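You operate a simulated robot arm through the tools that you are given. There is no shell and no other tool. Be economical: measure what you need, move in short steps, check, and stop when the job is done.

Carry out the task below with a simulated robot arm. There is one attempt and no reset: what you move stays moved.

TASK
Latch the chest shut and run its fan until the gauge shows green.
Fine: the grey chest is latched before the fan starts; switch the fan off again afterwards. Where these are worked on the way, their far stop is far enough and under half their travel is too little: fan switch of the grey chest.

It is judged by the outcome, as a careful person would: the job done as asked, and still so three seconds after it is handed in. It fails if anything else is knocked over, pushed out of place, dropped, spilled or broken.

THE ROBOT
A 7-joint arm with a two-finger parallel gripper on a trunk, on a base that drives. Base frame: it is fixed to the floor where the robot stands at the start and does not move with it; the origin is under the middle of the robot, x ahead of it, y to its left, z up; the surface under the hand at the start is at about z = 40.4. Units: cm, rad, N and s.
With the tool pointing down near the work surface it reaches from about 16 to 48 cm from the robot's upright axis, wherever it stands. Its first joint turns from -2.897 to 2.897 rad. Places, roughly: black canister [100, -100, 100]; blue stock slider [80, -90, 80]; brake lever [90, -90, 90]; button of the blue strobe [60, 50, 50]; button of the green strobe [50, 60, 50]; button of the red strobe [40, 80, 50]; button of the yellow strobe [50, 70, 50]; chest latch [40, -20, 80]; chest lid [80, 20, 100]; clamp bar [40, 60, 50]; clamp knob [40, 60, 50]; damp gauge [30, 10, 60]; dryer switch [90, -40, 90]; fan switch of the grey chest [30, 10, 70]; green stock slider [80, -90, 80]; orange canister [100, -100, 100]. Payload 1.57 kg.
The tool frame sits at the grasp point between the pads (the TCP): z along the fingers, y along the line on which they close. The tips reach 3 cm beyond it. The gripper opens to 8 cm. The fingers are 1.7 cm wide and 1.2 cm thick; the gripper's body (4 by 8.2 cm) begins 8 cm behind the TCP.
Orientation is told as [roll, pitch, yaw] about the base's x, y, z axes, in that order, counted from this pose: with the fingers straight down and closing along the base's y, the tool's x points along the base's -x, its y along +y and its z along -z.

THE INTERFACE
- The arm moves only by the tool play_rows. Its argument "moves" is text: rows parted by semicolons, each of 7 numbers parted by spaces: the turn, a rotation vector about the tool's x, y, z in rad, then the shift along the tool's x, y, z in cm, then the opening, from 0 (shut) to 1 (fully open). In form: ax ay az dx dy dz hand; .... A call has 1 to 10 rows; each row is the pose to reach, as a shift and turn from the pose commanded when the call began, along the tool's axes at that moment. A row lasts 0.2 s, in which the tool goes at most 5 cm and 0.15 rad; a call with a longer step from one row to the next is refused whole, and so is a gripper value outside its range. Where a pose cannot be reached the arm comes as near as it can. A force on the tool above 90 N (or 10 N above the force at the start of the call, whichever is more), or a blocked arm, ends the call early, and 0.2 s more pass. The fingers move at their own pace (about 7.2 cm/s each) and stop on an object; they squeeze with about 43 N. The grip force told is the motor's: it shows also when the fingers shut on nothing. Time passes only in rows, and 0.2 s behind the last, so rows that repeat a pose let the fingers close. The reply holds the time, the measured pose of the TCP, the force on the tool along the base axes, the opening and the grip force, in the units named above and with some noise, with the torque about the TCP (base axes, N m) and any sound that the robot's microphone picked up.
- Cameras (640 x 400 px; columns grow to the right, rows downward): "scene" is now at [-0.4, 14.02, 161.34]; the picture's right is [0.05, -1.00, 0.00], its down [-0.74, -0.03, -0.67] and it looks along [0.67, 0.03, -0.74] (base axes); focal length 237 px, centre (320, 200). "wrist" rides on the gripper at [7.2, -0.7, -12.2] in the tool frame; the picture's right is [0.09, 1.00, 0.00], its down [-0.84, 0.08, -0.54] and it looks along [-0.54, 0.05, 0.84] (tool axes); focal length 238 px, centre (320, 200). There is no depth. A picture from a camera that has moved, and an enlarged one, comes with that camera's place and axes in the base frame and with its lens. The place of the scene camera against the robot may be out by one fixed shift of up to 1.2 cm in any direction.
- camera(camera): a new picture of that camera. It takes no simulated time.
- lift_body(by): slides the trunk up (or, below 0, down) by that many cm; the arm and the scene camera ride with it, the base frame stays. It gives what a move gives, with no picture.
- roll_base(legs): drives the robot by 1 to 6 legs, each [ahead, left, turn to the left] in cm, cm and rad, along the robot's own axes; the way and the turn of a leg run together, so that a leg with both is an arc; at most 150 cm and 3.142 rad a leg. The arm and the cameras ride along, it lands a little off, and it stops where it bumps. It gives what a move gives.
- aim_head(pan, tilt): turns the head with the scene camera to pan (to the left, within 1.501 rad either way) and tilt (down, from -0.506 to 1.204), counted from straight ahead of the robot. It gives what a move gives.
- close_up(camera, box): a new picture of the part [left, top, right, bottom] of that camera's present view, enlarged. It takes no simulated time.
- hand_in(): hands the job in; it is judged then, once.

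Go step by step. Nothing tells you exact positions but the pictures and the camera data: compare them with the known pose of the tool, close in by small moves and look again before you grip or let go. The budget is 120 turns and 82 pictures, counting those below and the enlarged ones. Unless the task says otherwise, let go and move clear before handing in, and close with one line.

The tools are called as a command line: name --argument value ..., lists and objects as JSON in quotes. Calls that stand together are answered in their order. play_rows: Moves the arm, as the interface text tells. Its arguments: {"type":"object","properties":{"moves":{"type":"string"}},"required":["moves"]} The other tools are called the same way: lift_body (by) slides the trunk up or down; roll_base (legs) drives the base; aim_head (pan, tilt) turns the head that bears the scene camera; camera (camera) takes a picture; close_up (camera, box) takes an enlarged picture of a part of a camera's view; hand_in () hands the job in.

At the start:

```text
time: 0.0
position: [39.75, 5.89, 139.97]
ee_rot: [0.001, -0.001, 0.001]
wrist_force: [-0.1, 0.4, -1.0]
ft_torque: [-0.02, 0.03, 0.01]
finger_gap: 8.01
grasp_force: 0.0
trunk travel left (down, up): [-42.5, 5.5]
robot x, y, heading: [0.03, 0.08, 0.003]
head pan, tilt: [0.047, 0.84]
```

scene: 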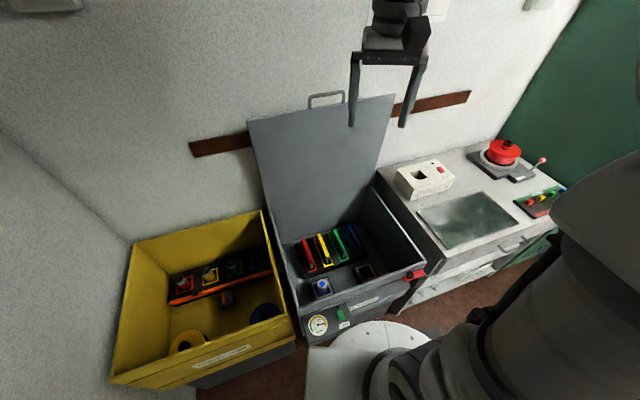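
wrist: 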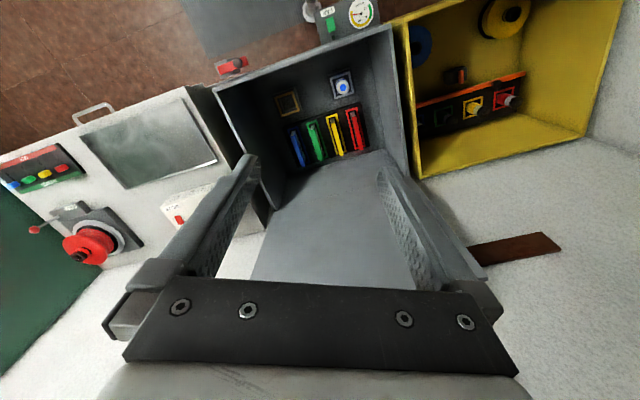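

I see an open grey chest with its lid standing up, a red latch at its right side, and a gauge and green switch on its front. I'll look closer first.

close_up --camera "scene" --box '[270, 240, 450, 352]'

close_up --camera "scene" --box '[230, 70, 430, 195]'

close_up --camera "wrist" --box '[200, 0, 400, 125]'

```text
3.56 times, centred on (360, 296) of scene
camera zoom: at [-0.4, 14.02, 161.34], right [0.05, -1.0, 0.0], down [-0.74, -0.03, -0.67], along [0.67, 0.03, -0.74], focal length 843 px, centre (178, -141)
```

zoom: 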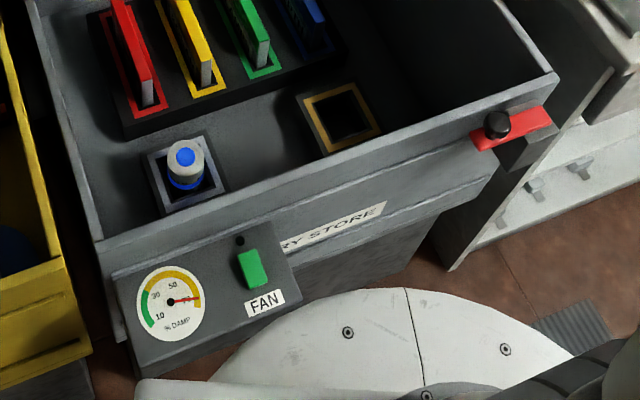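

```text
3.20 times, centred on (330, 132) of scene
camera zoom: at [-0.4, 14.02, 161.34], right [0.05, -1.0, 0.0], down [-0.74, -0.03, -0.67], along [0.67, 0.03, -0.74], focal length 759 px, centre (288, 416)
```

zoom: 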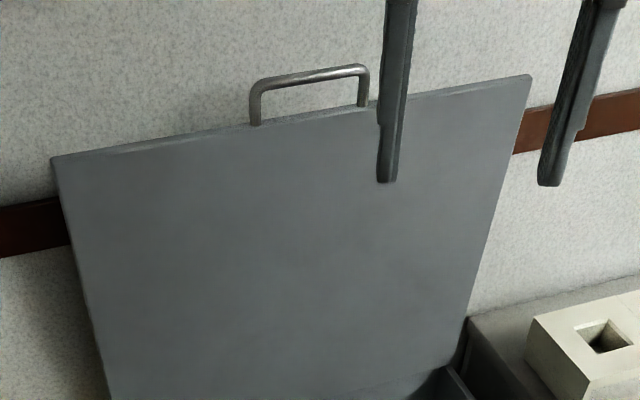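

```text
3.20 times, centred on (300, 62) of wrist
camera zoom: at [32.56, 5.21, 152.18], right [-0.09, 1.0, 0.0], down [0.84, 0.08, 0.54], along [0.54, 0.05, -0.84], focal length 763 px, centre (384, 640)
```

zoom: 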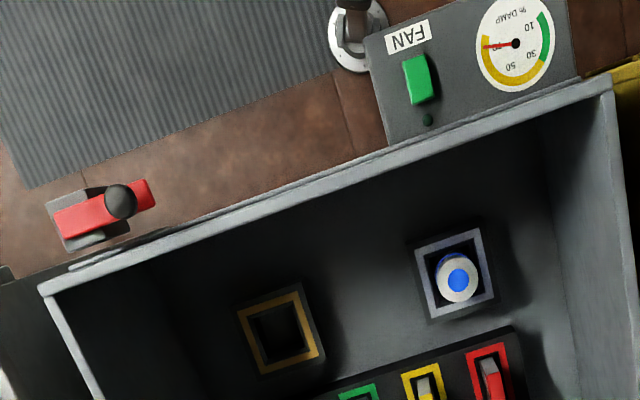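

The latch knob is near (38,-16,80), the fan switch near (27,7.6,67), and the lid handle near (79,16,126), so the chest is turned about 0.39 rad. Next I'll check the room in front of the base.

aim_head --pan 0.0 --tilt 1.2

camera --camera "scene"

```text
time: 0.8
position: [39.55, 5.87, 139.88]
ee_rot: [-0.001, 0.0, 0.0]
wrist_force: [-0.1, 0.2, -0.3]
ft_torque: [-0.02, 0.01, 0.02]
finger_gap: 8.01
grasp_force: 0.1
trunk travel left (down, up): [-42.5, 5.5]
robot x, y, heading: [-0.22, -0.28, -0.0]
head pan, tilt: [0.0, 1.201]
```

```text
76 pictures are left
camera scene: at [-2.66, 13.66, 158.89], right [0.0, -1.0, 0.0], down [-0.93, 0.0, -0.36], along [0.36, 0.0, -0.93], focal length 237 px, centre (320, 200)
```

scene: 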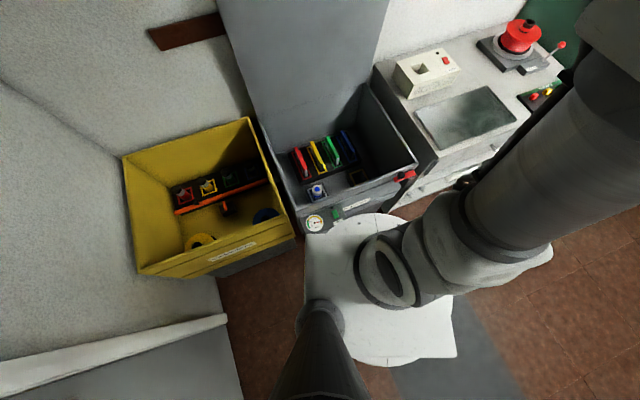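

The base disc is already close to the chest. I'll turn the hand so the fingers close along the chest's depth, and bring it near the lid handle from above.

play_rows --moves "0 0 0.14 -3 1 -1 1; 0 0 0.28 -6 2 -2 1; 0 0 0.42 -9 3 -3 1; 0 0 0.56 -12 3 -3 1; 0 0 0.70 -15 4 -3 1; 0 0 0.84 -18 4 -3 1; 0 0 0.98 -20 5 -3 1; 0 0 1.10 -22 5 -3 1; 0 0 1.18 -24 5 -3 1"

camera --camera "wrist"

aim_head --pan 0.1 --tilt 0.6

camera --camera "scene"

```text
time: 2.8
position: [59.14, 8.58, 140.21]
ee_rot: [-0.001, 0.001, -1.183]
wrist_force: [0.0, 0.5, -1.0]
ft_torque: [0.05, 0.04, 0.02]
finger_gap: 7.99
grasp_force: 0.1
out of reach, approached as far as the arm can: row 7, 8, 9
trunk travel left (down, up): [-42.5, 5.5]
robot x, y, heading: [-0.11, -0.05, -0.0]
head pan, tilt: [0.0, 1.201]
```

```text
75 pictures are left
camera wrist: at [55.9, 14.94, 152.5], right [0.89, 0.46, 0.0], down [0.39, -0.75, 0.54], along [0.25, -0.48, -0.84], focal length 238 px, centre (320, 200)
```

wrist: 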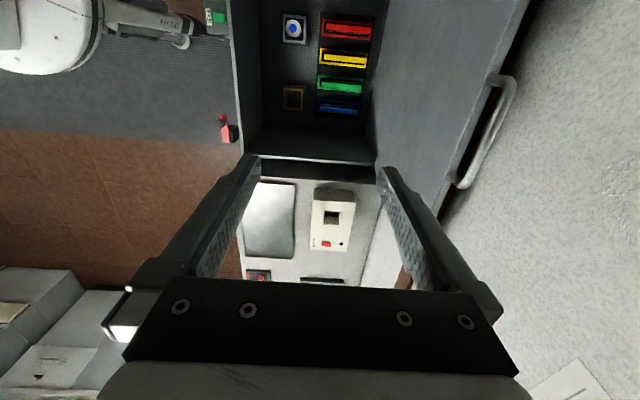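

```text
time: 3.8
position: [59.08, 8.9, 140.23]
ee_rot: [-0.002, -0.001, -1.18]
wrist_force: [0.1, 0.0, 0.8]
ft_torque: [-0.02, 0.01, 0.02]
finger_gap: 7.98
grasp_force: 0.1
trunk travel left (down, up): [-42.5, 5.5]
robot x, y, heading: [0.05, 0.16, -0.003]
head pan, tilt: [0.099, 0.6]
```

```text
74 pictures are left
camera scene: at [0.53, 14.53, 163.34], right [0.1, -1.0, 0.0], down [-0.56, -0.06, -0.82], along [0.82, 0.08, -0.57], focal length 237 px, centre (320, 200)
```

scene: 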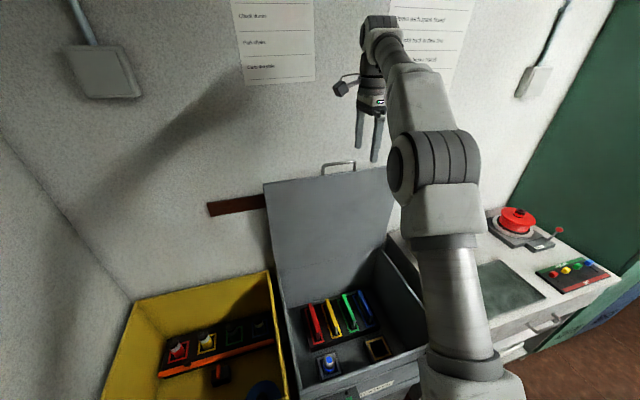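

Handle bar is at about (76.7,16.5,126), beyond the tool-down reach. I'll tilt the tool forward toward it and partly close the fingers.

play_rows --moves "-0.15 0 0 0 2 1.4 0.6; -0.3 0 0 0 4 2.8 0.6; -0.45 0 0 0 6 4.2 0.6; -0.6 0 0 0 8 5.6 0.6; -0.75 0 0 0 10 7 0.6; -0.9 0 0 0 12 8.4 0.6; -0.9 0 0 0 12 8.4 0.6"

camera --camera "wrist"

close_up --camera "scene" --box '[220, 0, 480, 162]'

close_up --camera "scene" --box '[280, 100, 440, 200]'

```text
time: 5.4
position: [70.07, 13.96, 131.62]
ee_rot: [0.9, 0.001, -1.18]
wrist_force: [0.2, 0.8, -0.2]
ft_torque: [-0.04, 0.03, 0.02]
finger_gap: 4.8
grasp_force: 0.0
trunk travel left (down, up): [-42.5, 5.5]
robot x, y, heading: [0.02, -0.09, 0.0]
head pan, tilt: [0.099, 0.6]
```

```text
73 pictures are left
camera wrist: at [58.25, 16.73, 138.85], right [0.54, 0.32, 0.78], down [-0.03, -0.92, 0.4], along [0.84, -0.24, -0.48], focal length 238 px, centre (320, 200)
```

wrist: 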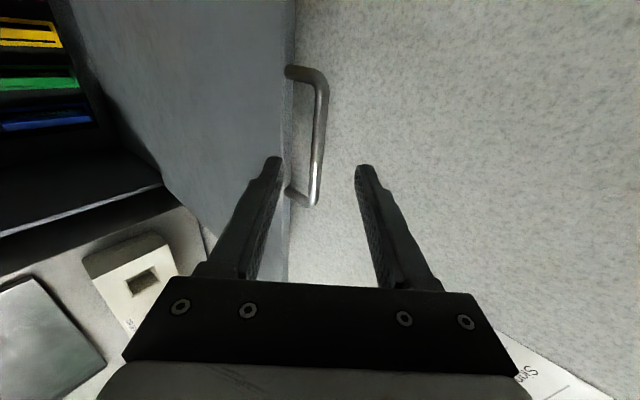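

```text
2.46 times, centred on (350, 81) of scene
camera zoom: at [0.54, 14.54, 163.35], right [0.1, -1.0, 0.0], down [-0.56, -0.06, -0.83], along [0.82, 0.08, -0.56], focal length 584 px, centre (246, 493)
```

zoom: 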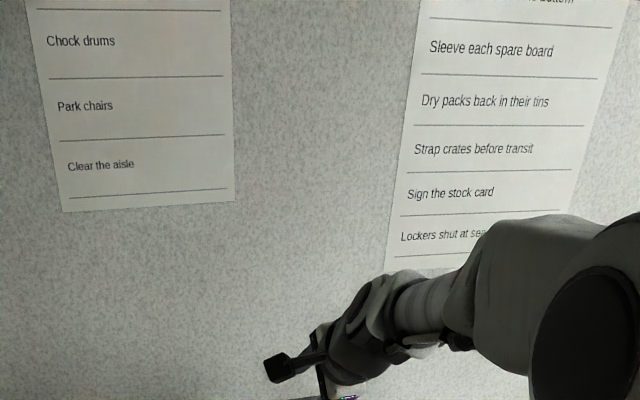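

```text
4.00 times, centred on (360, 150) of scene
camera zoom: at [0.54, 14.54, 163.35], right [0.1, -1.0, 0.0], down [-0.56, -0.06, -0.83], along [0.82, 0.08, -0.56], focal length 949 px, centre (160, 400)
```

zoom: 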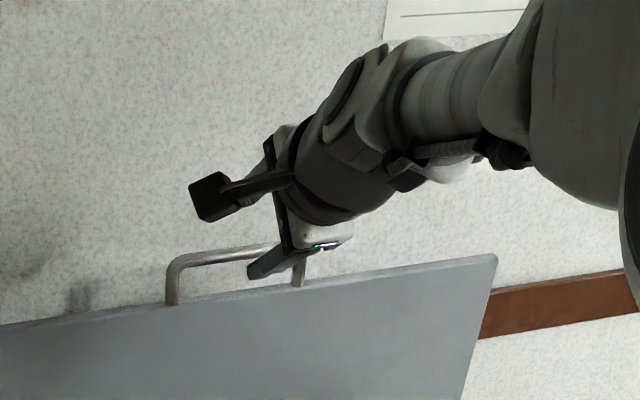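

The gripper is lined up with the middle of the bar. I'll advance along the tool axis and check.

play_rows --moves "0 0 0 0 0 2 0.6; 0 0 0 0 0 4 0.6; 0 0 0 0 0 5 0.6"

camera --camera "wrist"

close_up --camera "scene" --box '[280, 100, 440, 200]'

```text
time: 6.2
position: [73.94, 15.34, 128.84]
ee_rot: [0.9, -0.001, -1.18]
wrist_force: [0.3, -0.4, -0.3]
ft_torque: [0.03, 0.04, -0.02]
finger_gap: 4.8
grasp_force: 0.1
trunk travel left (down, up): [-42.5, 5.5]
robot x, y, heading: [0.19, -0.14, -0.003]
head pan, tilt: [0.099, 0.6]
```

```text
70 pictures are left
camera wrist: at [61.99, 18.19, 135.92], right [0.54, 0.32, 0.78], down [-0.03, -0.92, 0.4], along [0.84, -0.24, -0.48], focal length 238 px, centre (320, 200)
```

wrist: 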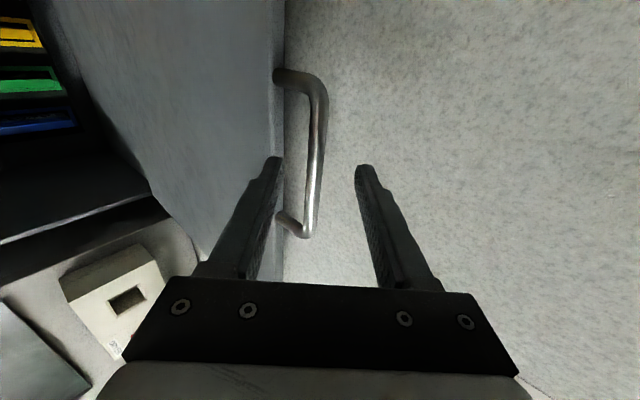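

```text
4.00 times, centred on (360, 150) of scene
camera zoom: at [0.54, 14.54, 163.35], right [0.1, -1.0, 0.0], down [-0.56, -0.06, -0.83], along [0.82, 0.08, -0.56], focal length 949 px, centre (160, 400)
```

zoom: 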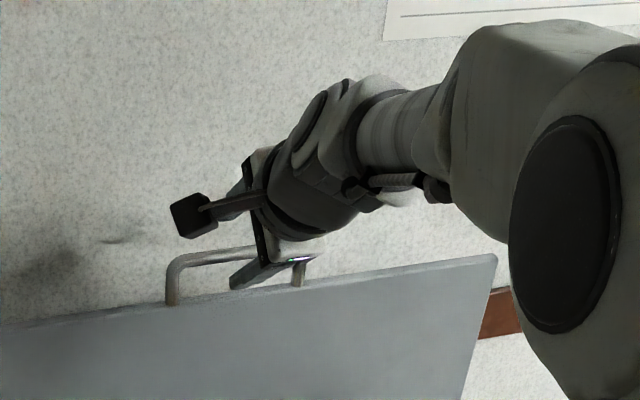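

By parallax the bar lies about 3 cm past the TCP, between the fingers. I'll go 1.7 cm more and close.

play_rows --moves "0 0 0 0 -0.3 1 0.6; 0 0 0 0 -0.3 1.8 0.6; 0 0 0 0 -0.3 1.8 0.3; 0 0 0 0 -0.3 1.8 0.1; 0 0 0 0 -0.3 1.8 0"

camera --camera "wrist"

```text
time: 7.4
position: [74.87, 15.85, 127.33]
ee_rot: [0.897, -0.001, -1.18]
wrist_force: [-6.3, -1.9, -6.9]
ft_torque: [0.05, 0.22, -0.13]
finger_gap: 1.17
grasp_force: 29.4
trunk travel left (down, up): [-42.5, 5.5]
robot x, y, heading: [-0.28, 0.03, 0.008]
head pan, tilt: [0.099, 0.6]
```

```text
68 pictures are left
camera wrist: at [63.15, 18.62, 134.5], right [0.54, 0.32, 0.78], down [-0.03, -0.92, 0.4], along [0.84, -0.24, -0.49], focal length 238 px, centre (320, 200)
```

wrist: 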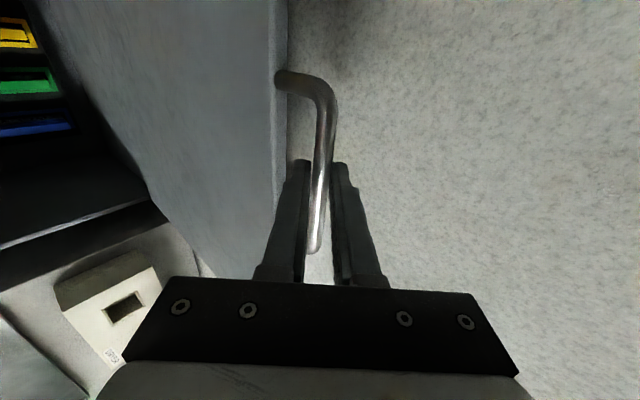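

The bar is gripped (gap 1.17 cm). Now I'll pull the lid a short way along its arc and check the forces.

play_rows --moves "0 0 0 0 -0.9 -0.9 0; 0 0 0 0 -1.8 -1.8 0; 0 0 0 0 -2.7 -2.7 0; 0 0 0 0 -3.63 -3.55 0"

```text
time: 8.4
position: [70.52, 13.89, 126.81]
ee_rot: [0.9, 0.001, -1.179]
wrist_force: [0.7, 0.9, -2.8]
ft_torque: [0.28, 0.14, 0.06]
finger_gap: 1.14
grasp_force: 28.9
trunk travel left (down, up): [-42.5, 5.5]
robot x, y, heading: [0.06, 0.12, -0.0]
head pan, tilt: [0.099, 0.6]
```

Forces stay low. I'll continue along the arc and look.

play_rows --moves "0 0 0 0 -1.52 -1.30 0; 0 0 0 0 -3.09 -2.54 0; 0 0 0 0 -4.71 -3.71 0; 0 0 0 0 -6.37 -4.81 0; 0 0 0 0 -8.06 -5.87 0"

camera --camera "scene"

camera --camera "wrist"

```text
time: 9.6
position: [61.27, 10.03, 124.38]
ee_rot: [0.902, -0.001, -1.181]
wrist_force: [-2.8, -4.7, 8.9]
ft_torque: [0.23, 0.01, 0.06]
finger_gap: 1.18
grasp_force: 28.8
trunk travel left (down, up): [-42.5, 5.5]
robot x, y, heading: [0.12, -0.05, 0.001]
head pan, tilt: [0.099, 0.6]
```

```text
67 pictures are left
camera scene: at [0.42, 14.45, 163.37], right [0.1, -1.0, 0.0], down [-0.56, -0.06, -0.83], along [0.82, 0.08, -0.56], focal length 237 px, centre (320, 200)
```

scene: 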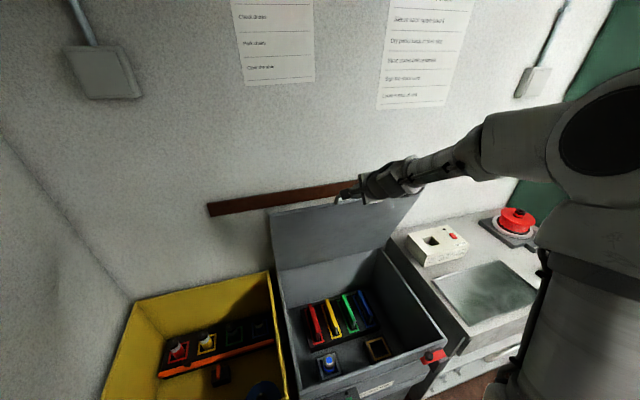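

```text
66 pictures are left
camera wrist: at [49.49, 12.95, 131.47], right [0.54, 0.32, 0.78], down [-0.03, -0.92, 0.4], along [0.84, -0.24, -0.48], focal length 238 px, centre (320, 200)
```

wrist: 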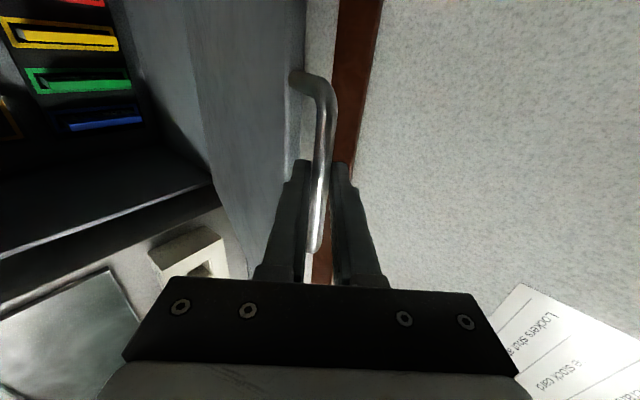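

The lid is following. The force says the true arc is slightly flatter than mine, so I'll correct and continue.

play_rows --moves "0 0 0 0 -1.5 -1.2 0; 0 0 0 0 -3.2 -2.2 0; 0 0 0 0 -5.0 -3.1 0; 0 0 0 0 -6.8 -3.98 0; 0 0 0 0 -8.63 -4.75 0; 0 0 0 0 -10.51 -5.46 0"

```text
time: 11.0
position: [51.4, 6.09, 119.46]
ee_rot: [0.895, 0.001, -1.177]
wrist_force: [10.4, 0.7, -19.9]
ft_torque: [0.12, 0.19, 0.25]
finger_gap: 1.16
grasp_force: 28.7
trunk travel left (down, up): [-42.5, 5.5]
robot x, y, heading: [-0.01, 0.12, 0.006]
head pan, tilt: [0.099, 0.6]
```

The fit now gives an arc radius of about 50.4 and a lid angle of about 33°. I'll continue with slight tilting of the hand toward vertical.

play_rows --moves "0.08 0 0 0 -1.87 -0.25 0; 0.16 0 0 0 -3.64 -0.74 0; 0.24 0 0 0 -5.43 -1.17 0; 0.32 0 0 0 -7.24 -1.52 0; 0.40 0 0 0 -9.07 -1.78 0"

camera --camera "wrist"

```text
time: 12.2
position: [44.81, 3.26, 113.64]
ee_rot: [0.499, 0.0, -1.18]
wrist_force: [-1.3, -2.8, 2.4]
ft_torque: [-0.46, -0.33, 0.13]
finger_gap: 1.2
grasp_force: 29.4
trunk travel left (down, up): [-42.5, 5.5]
robot x, y, heading: [-0.14, -0.02, 0.002]
head pan, tilt: [0.099, 0.6]
```

```text
65 pictures are left
camera wrist: at [36.33, 7.51, 124.0], right [0.77, 0.42, 0.48], down [0.14, -0.85, 0.51], along [0.62, -0.33, -0.71], focal length 238 px, centre (320, 200)
```

wrist: 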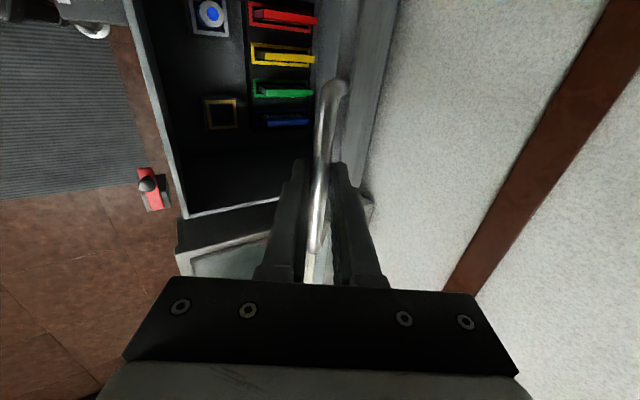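

Forces are near zero, so the arc fits: hinge at about n=78.2, z=76. I'll continue lowering.

play_rows --moves "0.04 0 0 0 -1.99 0.60 0; 0.08 0 0 0 -3.94 1.29 0; 0.12 0 0 0 -5.86 2.06 0; 0.16 0 0 0 -7.75 2.91 0; 0.20 0 0 0 -9.61 3.84 0; 0.24 0 0 0 -11.42 4.85 0; 0.28 0 0 0 -13.19 5.95 0"

camera --camera "wrist"

camera --camera "scene"

```text
time: 13.8
position: [37.09, 0.01, 101.75]
ee_rot: [0.219, 0.002, -1.18]
wrist_force: [-0.6, -7.4, 1.9]
ft_torque: [-0.02, 0.06, 0.52]
finger_gap: 1.16
grasp_force: 29.7
trunk travel left (down, up): [-42.5, 5.5]
robot x, y, heading: [0.16, -0.02, -0.005]
head pan, tilt: [0.099, 0.6]
```

```text
64 pictures are left
camera wrist: at [31.3, 5.39, 113.68], right [0.86, 0.46, 0.22], down [0.28, -0.79, 0.55], along [0.42, -0.41, -0.81], focal length 238 px, centre (320, 200)
```

wrist: 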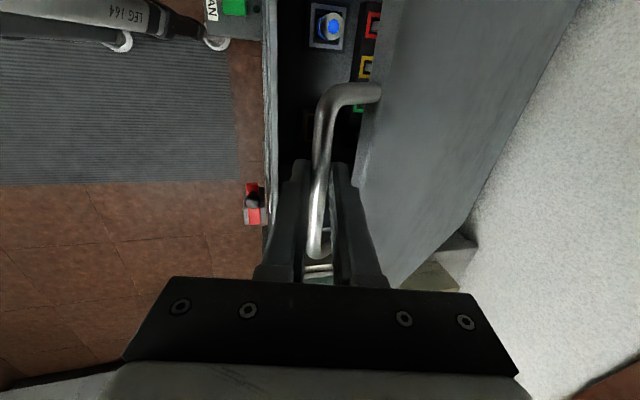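

```text
63 pictures are left
camera scene: at [0.52, 14.45, 163.35], right [0.1, -1.0, 0.0], down [-0.56, -0.06, -0.83], along [0.82, 0.08, -0.56], focal length 237 px, centre (320, 200)
```

scene: 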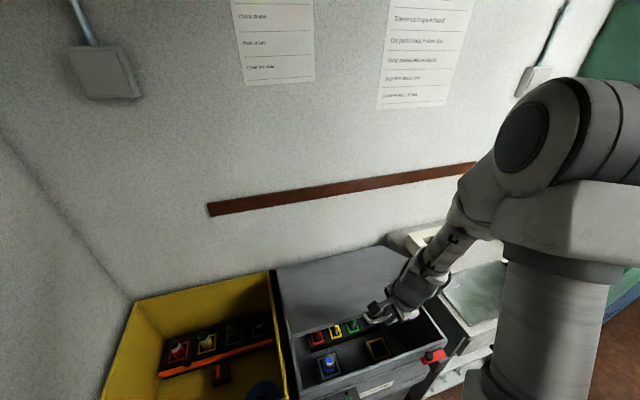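

The lid is at about 61°. I'll go on to about 82° and check.

play_rows --moves "0.04 0 0 -0.2 -1.34 1.61 0; 0.08 0 0 -0.4 -2.60 3.28 0; 0.12 0 0 -0.5 -3.80 5.0 0; 0.12 0 0 -0.5 -4.98 6.77 0; 0.12 0 0 -0.5 -6.06 8.58 0; 0.12 0 0 -0.5 -7.08 10.43 0; 0.12 0 0 -0.5 -8.03 12.33 0; 0.12 0 0 -0.5 -8.9 14.26 0; 0.12 0 0 -0.5 -9.66 16.23 0"

camera --camera "wrist"

camera --camera "scene"

```text
time: 15.8
position: [31.24, -2.42, 83.87]
ee_rot: [0.099, 0.001, -1.18]
wrist_force: [-15.8, 7.1, 0.1]
ft_torque: [0.48, 0.45, 0.51]
finger_gap: 1.17
grasp_force: 29.8
trunk travel left (down, up): [-42.5, 5.5]
robot x, y, heading: [-0.39, -0.43, 0.001]
head pan, tilt: [0.099, 0.6]
```

```text
62 pictures are left
camera wrist: at [27.0, 3.45, 96.13], right [0.88, 0.46, 0.1], down [0.34, -0.77, 0.54], along [0.33, -0.45, -0.83], focal length 238 px, centre (320, 200)
```

wrist: 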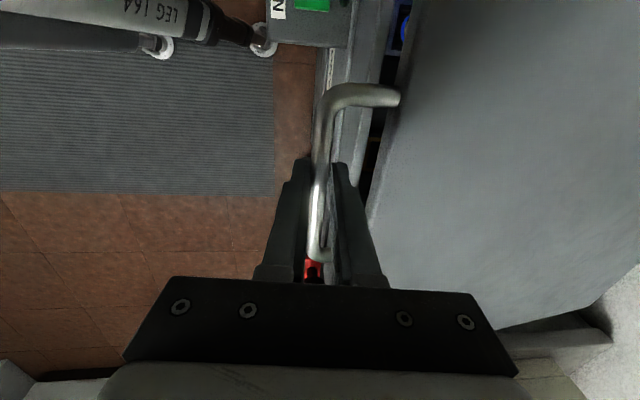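

```text
61 pictures are left
camera scene: at [0.4, 14.58, 163.34], right [0.1, -1.0, 0.0], down [-0.56, -0.06, -0.83], along [0.82, 0.08, -0.56], focal length 237 px, centre (320, 200)
```

scene: 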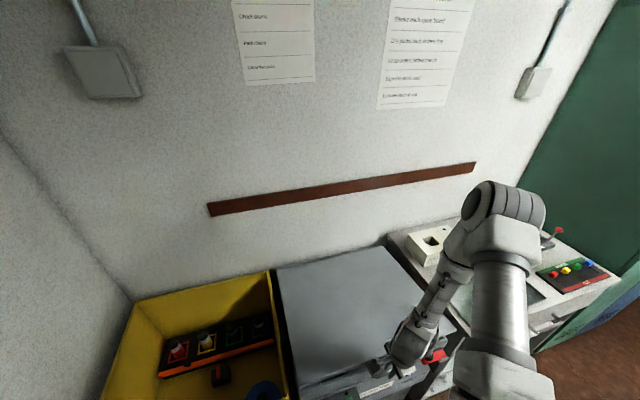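

Almost shut. I'll lower the last stretch slowly, easing outward slightly.

play_rows --moves "0 0 0 0.3 -0.5 1 0; 0 0 0 0.3 -0.7 2 0; 0 0 0 0.3 -0.9 3 0; 0 0 0 0.3 -1.05 4 0; 0 0 0 0.3 -1.2 5 0; 0 0 0 0.3 -1.3 5.9 0; 0 0 0 0.3 -1.4 6.8 0"

camera --camera "wrist"

aim_head --pan -0.1 --tilt 1.1

camera --camera "scene"

```text
time: 17.4
position: [30.75, -2.75, 77.01]
ee_rot: [0.1, 0.001, -1.182]
wrist_force: [-18.9, -11.9, 0.7]
ft_torque: [-0.56, 0.02, 0.46]
finger_gap: 1.2
grasp_force: 29.1
trunk travel left (down, up): [-42.5, 5.5]
robot x, y, heading: [-0.08, -0.08, -0.0]
head pan, tilt: [0.099, 0.6]
```

```text
60 pictures are left
camera wrist: at [26.36, 3.23, 89.21], right [0.88, 0.46, 0.1], down [0.34, -0.76, 0.55], along [0.33, -0.45, -0.83], focal length 238 px, centre (320, 200)
```

wrist: 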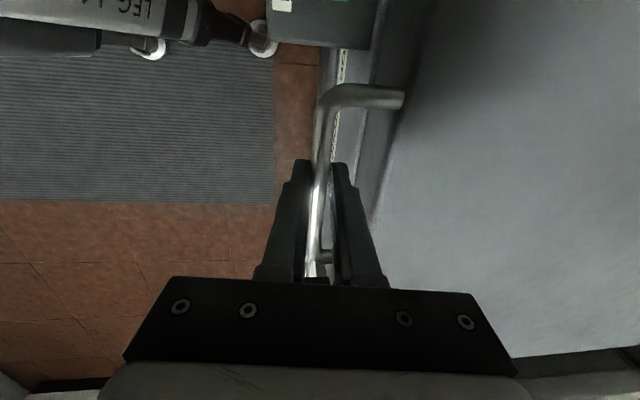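

```text
time: 18.4
position: [30.73, -2.66, 76.89]
ee_rot: [0.101, 0.001, -1.182]
wrist_force: [-19.3, -14.5, -1.1]
ft_torque: [-0.25, 0.23, 0.49]
finger_gap: 1.18
grasp_force: 29.0
trunk travel left (down, up): [-42.5, 5.5]
robot x, y, heading: [-0.27, -0.24, 0.002]
head pan, tilt: [-0.099, 1.1]
```

```text
59 pictures are left
camera scene: at [-2.1, 12.94, 159.5], right [-0.1, -1.0, 0.0], down [-0.89, 0.09, -0.46], along [0.45, -0.04, -0.89], focal length 237 px, centre (320, 200)
```

scene: 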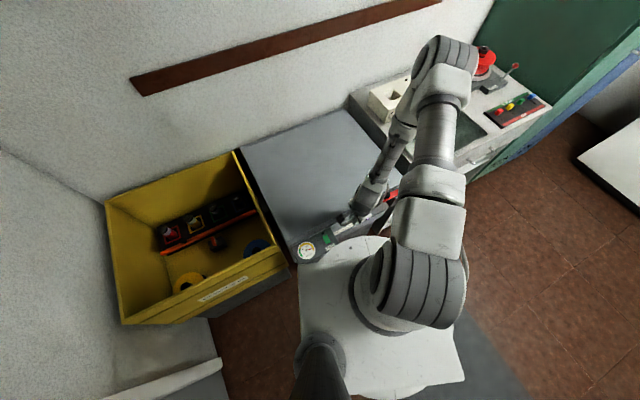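

The lid looks nearly seated. I'll press down in small steps to find contact.

play_rows --moves "0 0 0 0 -0.5 0.4 0; 0 0 0 0 -0.6 0.8 0; 0 0 0 0 -0.6 1.2 0"

close_up --camera "scene" --box '[240, 160, 420, 272]'

```text
time: 19.2
position: [30.67, -2.73, 76.03]
ee_rot: [0.105, -0.001, -1.178]
wrist_force: [-1.7, -3.5, 22.6]
ft_torque: [-0.1, -0.07, 0.54]
finger_gap: 1.24
grasp_force: 29.2
trunk travel left (down, up): [-42.5, 5.5]
robot x, y, heading: [0.09, -0.32, 0.0]
head pan, tilt: [-0.099, 1.1]
```

```text
3.56 times, centred on (330, 216) of scene
camera zoom: at [-2.06, 13.02, 159.54], right [-0.1, -1.0, 0.0], down [-0.89, 0.09, -0.45], along [0.45, -0.04, -0.89], focal length 843 px, centre (284, 143)
```

zoom: 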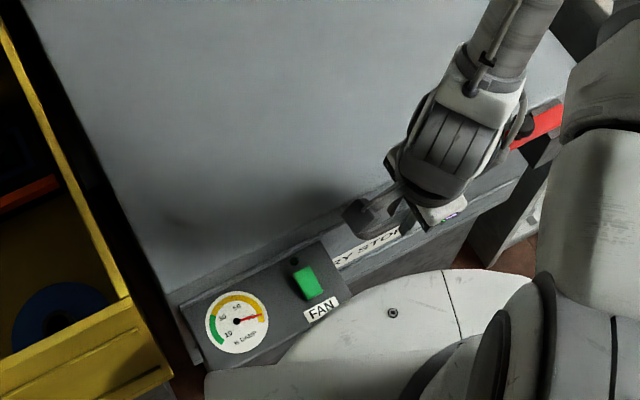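

There is contact force, so the lid is seated. I'll release, rise clear and look at the latch.

play_rows --moves "0 0 0 0 0 -0.3 0.3; 0 0 0 0 0 -0.3 0.4; 0 0 0 0 0 -3 0.4; 0 0 0 0 0 -7 0.4; 0 0 0 0 0 -11 0.4; 0 0 0 0 0 -15 0.4"

camera --camera "wrist"

close_up --camera "scene" --box '[240, 130, 460, 267]'

```text
time: 20.6
position: [28.88, -3.27, 90.39]
ee_rot: [0.099, 0.0, -1.18]
wrist_force: [-0.4, -1.0, 0.4]
ft_torque: [0.03, 0.0, -0.04]
finger_gap: 3.17
grasp_force: 0.1
trunk travel left (down, up): [-42.5, 5.5]
robot x, y, heading: [0.28, -0.29, -0.002]
head pan, tilt: [-0.099, 1.1]
```

```text
57 pictures are left
camera wrist: at [24.57, 2.61, 102.59], right [0.88, 0.46, 0.1], down [0.34, -0.77, 0.55], along [0.33, -0.45, -0.83], focal length 238 px, centre (320, 200)
```

wrist: 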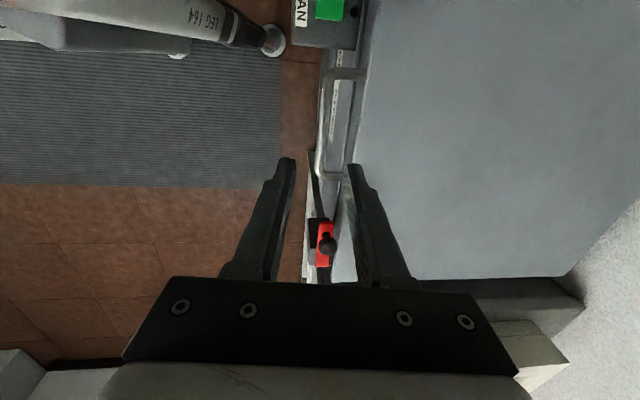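

```text
2.91 times, centred on (350, 198) of scene
camera zoom: at [-2.0, 13.04, 159.48], right [-0.1, -1.0, 0.0], down [-0.89, 0.09, -0.45], along [0.45, -0.05, -0.89], focal length 690 px, centre (233, 204)
```

zoom: 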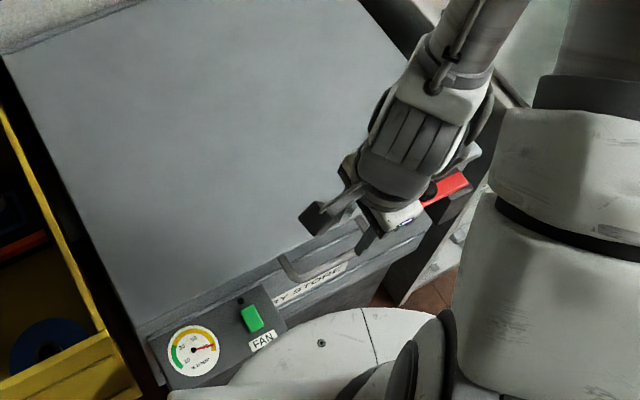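

The lid stays down. I'll move back along the front to see the latch with the wrist camera.

play_rows --moves "0 0 0 3 2 -2 0.4; 0 0 0 6 3 -4 0.4; 0 0 0 8 3 -5 0.4"

close_up --camera "wrist" --box '[240, 130, 400, 230]'

close_up --camera "scene" --box '[340, 140, 460, 215]'

```text
time: 21.4
position: [29.54, 5.13, 95.73]
ee_rot: [0.098, 0.001, -1.18]
wrist_force: [0.0, 1.0, 0.1]
ft_torque: [0.04, 0.02, -0.01]
finger_gap: 3.21
grasp_force: 0.1
out of reach, approached as far as the arm can: row 2, 3
trunk travel left (down, up): [-42.5, 5.5]
robot x, y, heading: [0.11, -0.21, 0.002]
head pan, tilt: [-0.099, 1.1]
```

```text
4.00 times, centred on (320, 180) of wrist
camera zoom: at [25.23, 11.02, 107.87], right [0.88, 0.46, 0.1], down [0.34, -0.76, 0.55], along [0.33, -0.45, -0.83], focal length 953 px, centre (320, 280)
```

zoom: 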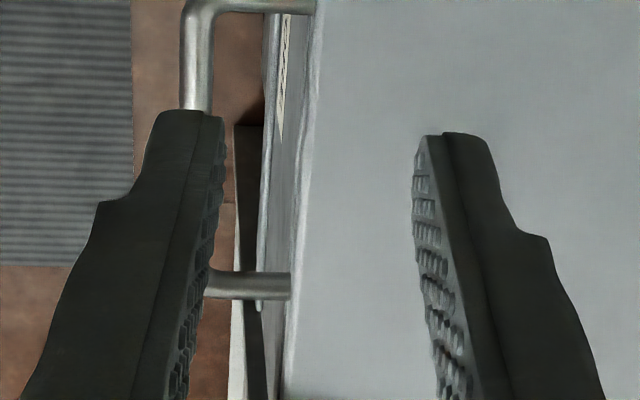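

```text
5.33 times, centred on (400, 178) of scene
camera zoom: at [-1.99, 13.05, 159.48], right [-0.1, -1.0, 0.0], down [-0.89, 0.09, -0.45], along [0.45, -0.05, -0.89], focal length 1265 px, centre (-107, 320)
```

zoom: 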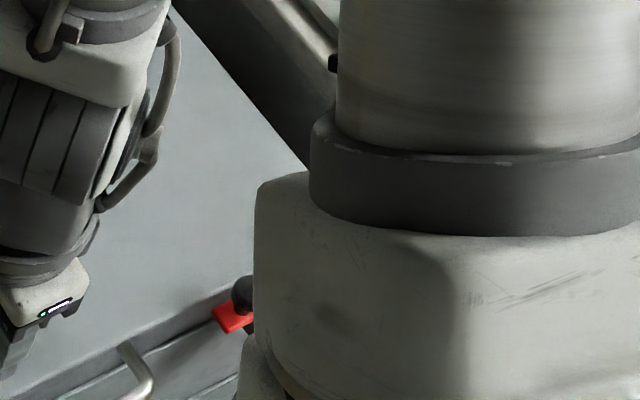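

The latch is hidden by the hand. I'll turn the hand back to yaw 0 and look down at the latch from above.

play_rows --moves "0 0 -0.14 -2.5 -0.3 -1 0.4; 0 0 -0.28 -5 -0.6 -2 0.4; 0 0 -0.42 -7.5 -1 -3 0.4; 0 0 -0.56 -10 -1.3 -4 0.4; 0 0 -0.70 -12.5 -1.6 -5 0.4; 0 0 -0.84 -15 -2 -5.7 0.4; 0 0 -0.98 -17.5 -2.3 -5.7 0.4; 0 0 -1.10 -19.4 -2.6 -5.7 0.4; 0 0 -1.18 -19.4 -2.6 -5.7 0.4"

camera --camera "wrist"

```text
time: 23.4
position: [33.87, -13.84, 101.01]
ee_rot: [0.038, -0.093, 0.003]
wrist_force: [0.9, -0.2, -0.4]
ft_torque: [0.0, -0.01, 0.01]
finger_gap: 3.21
grasp_force: 0.0
trunk travel left (down, up): [-42.5, 5.5]
robot x, y, heading: [0.39, -0.08, 0.002]
head pan, tilt: [-0.099, 1.1]
```

```text
53 pictures are left
camera wrist: at [25.68, -15.05, 112.64], right [-0.1, 0.99, 0.03], down [0.78, 0.06, 0.62], along [0.61, 0.08, -0.78], focal length 238 px, centre (320, 200)
```

wrist: 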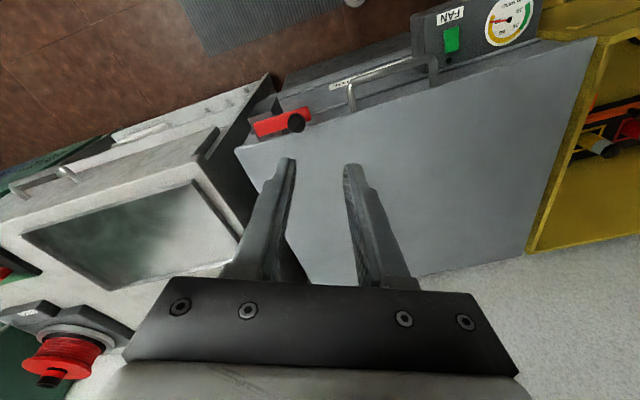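

close_up --camera "wrist" --box '[224, 75, 352, 155]'

close_up --camera "wrist" --box '[400, 0, 560, 100]'

```text
5.00 times, centred on (288, 115) of wrist
camera zoom: at [25.68, -15.05, 112.64], right [-0.1, 0.99, 0.03], down [0.78, 0.06, 0.62], along [0.61, 0.08, -0.78], focal length 1192 px, centre (480, 625)
```

zoom: 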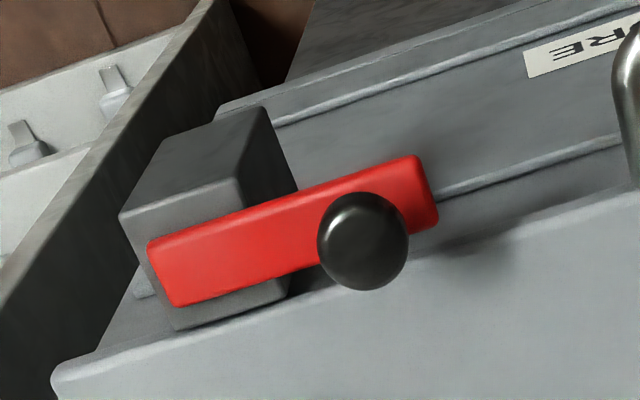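

```text
4.00 times, centred on (480, 50) of wrist
camera zoom: at [25.68, -15.05, 112.64], right [-0.1, 0.99, 0.03], down [0.78, 0.06, 0.62], along [0.61, 0.08, -0.78], focal length 953 px, centre (-320, 800)
```

zoom: 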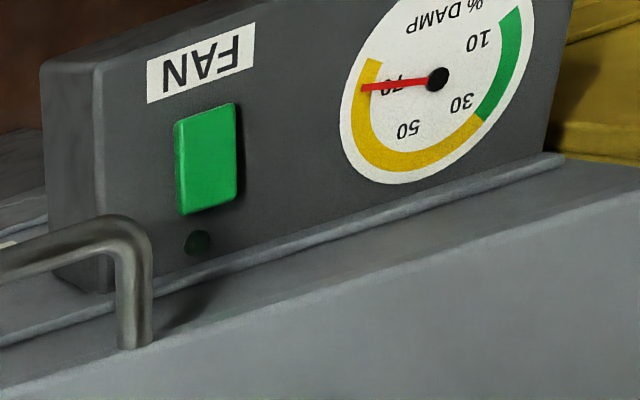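

The latch is a red bar pivoting on a vertical pin at the chest's right end, with an upright knob at (38,-16.3,80). It needs swinging from along the edge to over the lid. I'll level the hand above the knob first.

play_rows --moves "0.02 0.05 0 -2 -1.2 2 0.6; 0.038 0.093 0 -4 -2.4 4 0.6; 0.038 0.093 0 -4 -2.4 4 0.6"

```text
time: 24.2
position: [38.12, -16.04, 97.46]
ee_rot: [0.0, 0.002, 0.0]
wrist_force: [0.4, 0.3, 0.0]
ft_torque: [-0.03, 0.01, -0.03]
finger_gap: 4.83
grasp_force: 0.0
trunk travel left (down, up): [-42.5, 5.5]
robot x, y, heading: [-0.16, 0.02, 0.003]
head pan, tilt: [-0.099, 1.1]
```

Now yaw so the fingers straddle the knob diagonally, and descend to just above it.

play_rows --moves "0 0 -0.14 0 0 1 0.6; 0 0 -0.28 0 0 2 0.6; 0 0 -0.42 0 0 3 0.6; 0 0 -0.56 0 -0.2 4 0.6; 0 0 -0.70 0 -0.2 5 0.6; 0 0 -0.84 0 -0.2 6 0.6; 0 0 -0.98 0 -0.2 7 0.6; 0 0 -1.10 0 -0.2 8 0.6; 0 0 -1.175 0 -0.2 9 0.6"

camera --camera "wrist"

close_up --camera "scene" --box '[340, 140, 460, 215]'

```text
time: 26.2
position: [38.36, -16.51, 88.24]
ee_rot: [0.0, 0.0, 1.176]
wrist_force: [1.1, 0.3, -0.9]
ft_torque: [0.0, -0.03, -0.02]
finger_gap: 4.79
grasp_force: 0.0
trunk travel left (down, up): [-42.5, 5.5]
robot x, y, heading: [-0.25, -0.31, 0.001]
head pan, tilt: [-0.099, 1.1]
```

```text
50 pictures are left
camera wrist: at [36.29, -23.34, 100.52], right [-0.95, 0.3, 0.0], down [0.25, 0.8, 0.54], along [0.16, 0.52, -0.84], focal length 238 px, centre (320, 200)
```

wrist: 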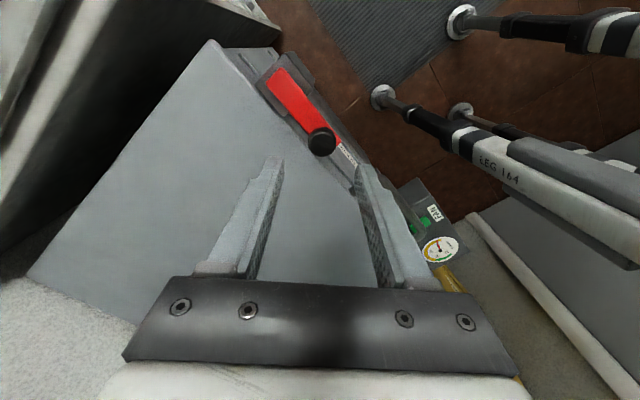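

```text
5.33 times, centred on (400, 178) of scene
camera zoom: at [-1.98, 13.03, 159.49], right [-0.1, -1.0, 0.0], down [-0.89, 0.09, -0.45], along [0.45, -0.05, -0.89], focal length 1265 px, centre (-107, 320)
```

zoom: 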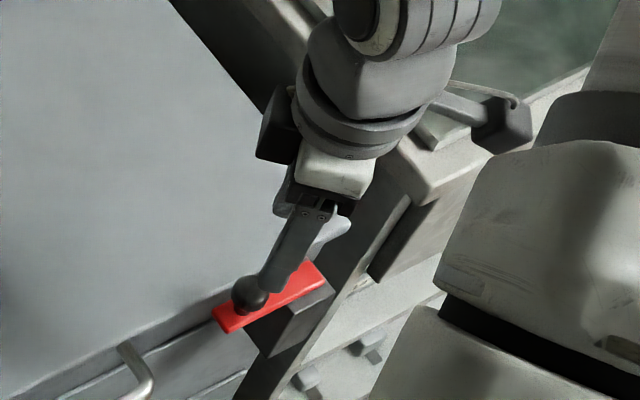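

The knob lies directly below the TCP. I'll go down and grip it.

play_rows --moves "0 0 0 0 0 2 0.6; 0 0 0 0 0 4 0.6; 0 0 0 0 0 5.2 0.6; 0 0 0 0 0 6 0.6; 0 0 0 0 0 6 0.4; 0 0 0 0 0 6 0.2; 0 0 0 0 0 6 0.1; 0 0 0 0 0 6 0.1"

camera --camera "wrist"

```text
time: 28.0
position: [38.32, -16.29, 82.4]
ee_rot: [0.001, 0.0, 1.176]
wrist_force: [-5.1, 5.7, -0.5]
ft_torque: [0.28, 0.09, -0.05]
finger_gap: 2.27
grasp_force: 35.7
trunk travel left (down, up): [-42.5, 5.5]
robot x, y, heading: [0.06, -0.26, 0.001]
head pan, tilt: [-0.099, 1.1]
```

```text
48 pictures are left
camera wrist: at [36.25, -23.2, 94.75], right [-0.95, 0.3, 0.0], down [0.25, 0.8, 0.54], along [0.16, 0.52, -0.84], focal length 238 px, centre (320, 200)
```

wrist: 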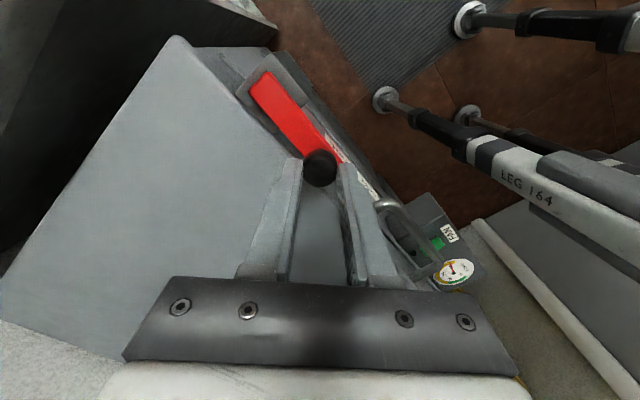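

The knob is gripped. I'll swing it inwards along a short arc and watch forces.

play_rows --moves "0 0 0 -0.5 -0.6 0 0.1; 0 0 0 -0.9 -1.28 0 0.1; 0 0 0 -1.15 -2.0 0 0.1; 0 0 0 -1.3 -2.79 0 0.1"

camera --camera "wrist"

```text
time: 29.0
position: [41.39, -16.09, 82.51]
ee_rot: [-0.004, -0.005, 1.178]
wrist_force: [-2.9, 11.0, 20.1]
ft_torque: [0.32, 0.2, -0.18]
finger_gap: 2.26
grasp_force: 35.2
trunk travel left (down, up): [-42.5, 5.5]
robot x, y, heading: [-0.21, -0.02, -0.003]
head pan, tilt: [-0.099, 1.1]
```

```text
47 pictures are left
camera wrist: at [39.38, -23.01, 94.78], right [-0.95, 0.3, 0.0], down [0.25, 0.8, 0.54], along [0.16, 0.52, -0.84], focal length 238 px, centre (320, 200)
```

wrist: 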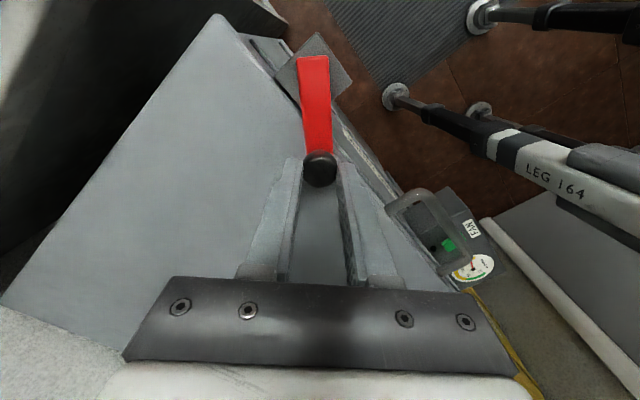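

The bar has swung about 40°. I'll continue the arc to about 88°.

play_rows --moves "0 0 0 -0.03 -1.10 -0.3 0.1; 0 0 0 0.19 -2.17 -0.3 0.1; 0 0 0 0.64 -3.17 -0.3 0.1; 0 0 0 1.25 -3.98 -0.3 0.1"

camera --camera "wrist"

```text
time: 30.0
position: [44.49, -19.12, 82.8]
ee_rot: [-0.004, -0.001, 1.176]
wrist_force: [-0.4, 3.8, 17.5]
ft_torque: [0.3, 0.12, -0.19]
finger_gap: 1.02
grasp_force: 1.1
trunk travel left (down, up): [-42.5, 5.5]
robot x, y, heading: [0.27, -0.09, 0.003]
head pan, tilt: [-0.099, 1.1]
```

```text
46 pictures are left
camera wrist: at [42.54, -25.99, 95.07], right [-0.95, 0.3, 0.0], down [0.25, 0.8, 0.54], along [0.16, 0.52, -0.84], focal length 238 px, centre (320, 200)
```

wrist: 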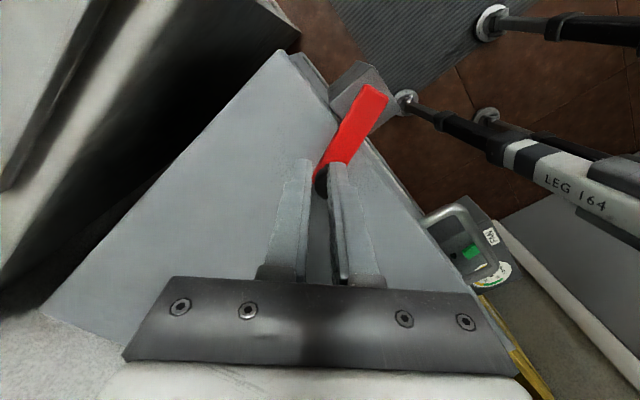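

The grip slipped off the knob late in the swing. I'll open, rise and look.

play_rows --moves "0 0 0 0 0 0 0.4; 0 0 0 0 0 -2 0.5; 0 0 0 0 0 -5 0.5; 0 0 0 0 0 -9 0.5"

camera --camera "wrist"

close_up --camera "scene" --box '[340, 140, 460, 215]'

```text
time: 31.0
position: [44.44, -18.84, 91.7]
ee_rot: [0.002, 0.002, 1.173]
wrist_force: [1.0, 0.3, -0.8]
ft_torque: [-0.01, 0.02, 0.0]
finger_gap: 3.97
grasp_force: 0.1
trunk travel left (down, up): [-42.5, 5.5]
robot x, y, heading: [-0.14, -0.51, 0.002]
head pan, tilt: [-0.099, 1.1]
```

```text
45 pictures are left
camera wrist: at [42.42, -25.71, 104.06], right [-0.95, 0.3, 0.0], down [0.25, 0.8, 0.54], along [0.16, 0.52, -0.84], focal length 238 px, centre (320, 200)
```

wrist: 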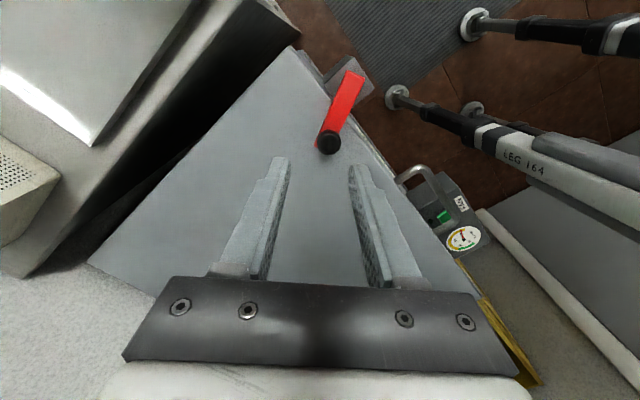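

```text
5.33 times, centred on (400, 178) of scene
camera zoom: at [-1.99, 13.03, 159.48], right [-0.1, -1.0, 0.0], down [-0.89, 0.09, -0.45], along [0.45, -0.05, -0.89], focal length 1265 px, centre (-107, 320)
```

zoom: 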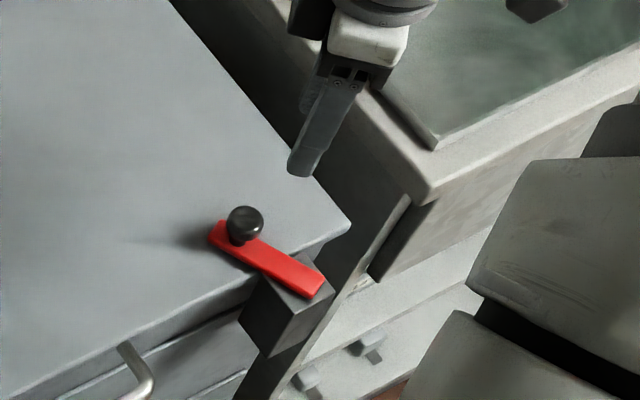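

The bar is over the lid at about 69° of swing. I'll finish it by pushing the knob with closed fingers from its left side to the stop.

play_rows --moves "0 0 0 -1.6 1.6 0 0; 0 0 0 -3.24 3.24 0 0; 0 0 0 -3.24 3.24 3 0; 0 0 0 -3.24 3.24 6 0; 0 0 0 -3.24 3.24 8 0; 0 0 0 -3.24 3.24 9.3 0"

camera --camera "wrist"

```text
time: 32.4
position: [42.86, -14.52, 82.19]
ee_rot: [0.0, -0.001, 1.177]
wrist_force: [-0.7, 0.0, -0.3]
ft_torque: [-0.01, -0.03, 0.01]
finger_gap: 0.0
grasp_force: 21.3
trunk travel left (down, up): [-42.5, 5.5]
robot x, y, heading: [-0.02, -0.09, -0.006]
head pan, tilt: [-0.099, 1.1]
```

```text
43 pictures are left
camera wrist: at [40.86, -21.45, 94.6], right [-0.95, 0.3, 0.0], down [0.25, 0.8, 0.54], along [0.16, 0.52, -0.84], focal length 238 px, centre (320, 200)
```

wrist: 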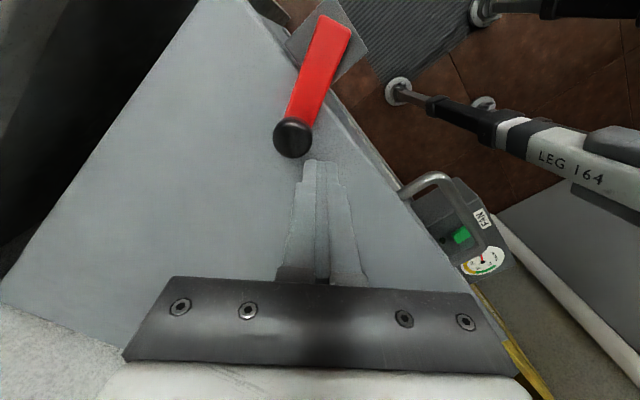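

The fingers sit beside the knob. Pushing toward the stop.

play_rows --moves "0 0 0 0.6 -0.8 0 0; 0 0 0 1.1 -1.4 0 0; 0 0 0 1.6 -2.0 0 0; 0 0 0 2.1 -2.5 0 0; 0 0 0 2.6 -2.9 0 0; 0 0 0 3.1 -3.3 0 0; 0 0 0 3.5 -3.6 0 0"

camera --camera "wrist"

```text
time: 34.0
position: [45.07, -17.19, 82.27]
ee_rot: [0.01, -0.016, 1.192]
wrist_force: [-3.5, 70.8, 1.3]
ft_torque: [2.08, 0.06, 0.46]
finger_gap: 0.0
grasp_force: 20.9
trunk travel left (down, up): [-42.5, 5.5]
robot x, y, heading: [0.1, 0.18, 0.001]
head pan, tilt: [-0.099, 1.1]
```

```text
42 pictures are left
camera wrist: at [43.05, -24.38, 94.49], right [-0.96, 0.28, 0.01], down [0.24, 0.8, 0.56], along [0.15, 0.54, -0.83], focal length 238 px, centre (320, 200)
```

wrist: 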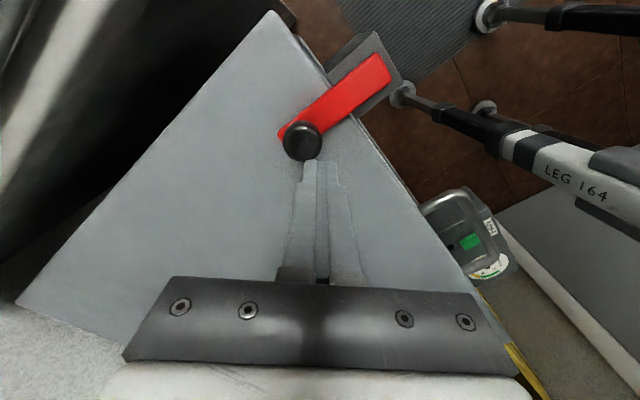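

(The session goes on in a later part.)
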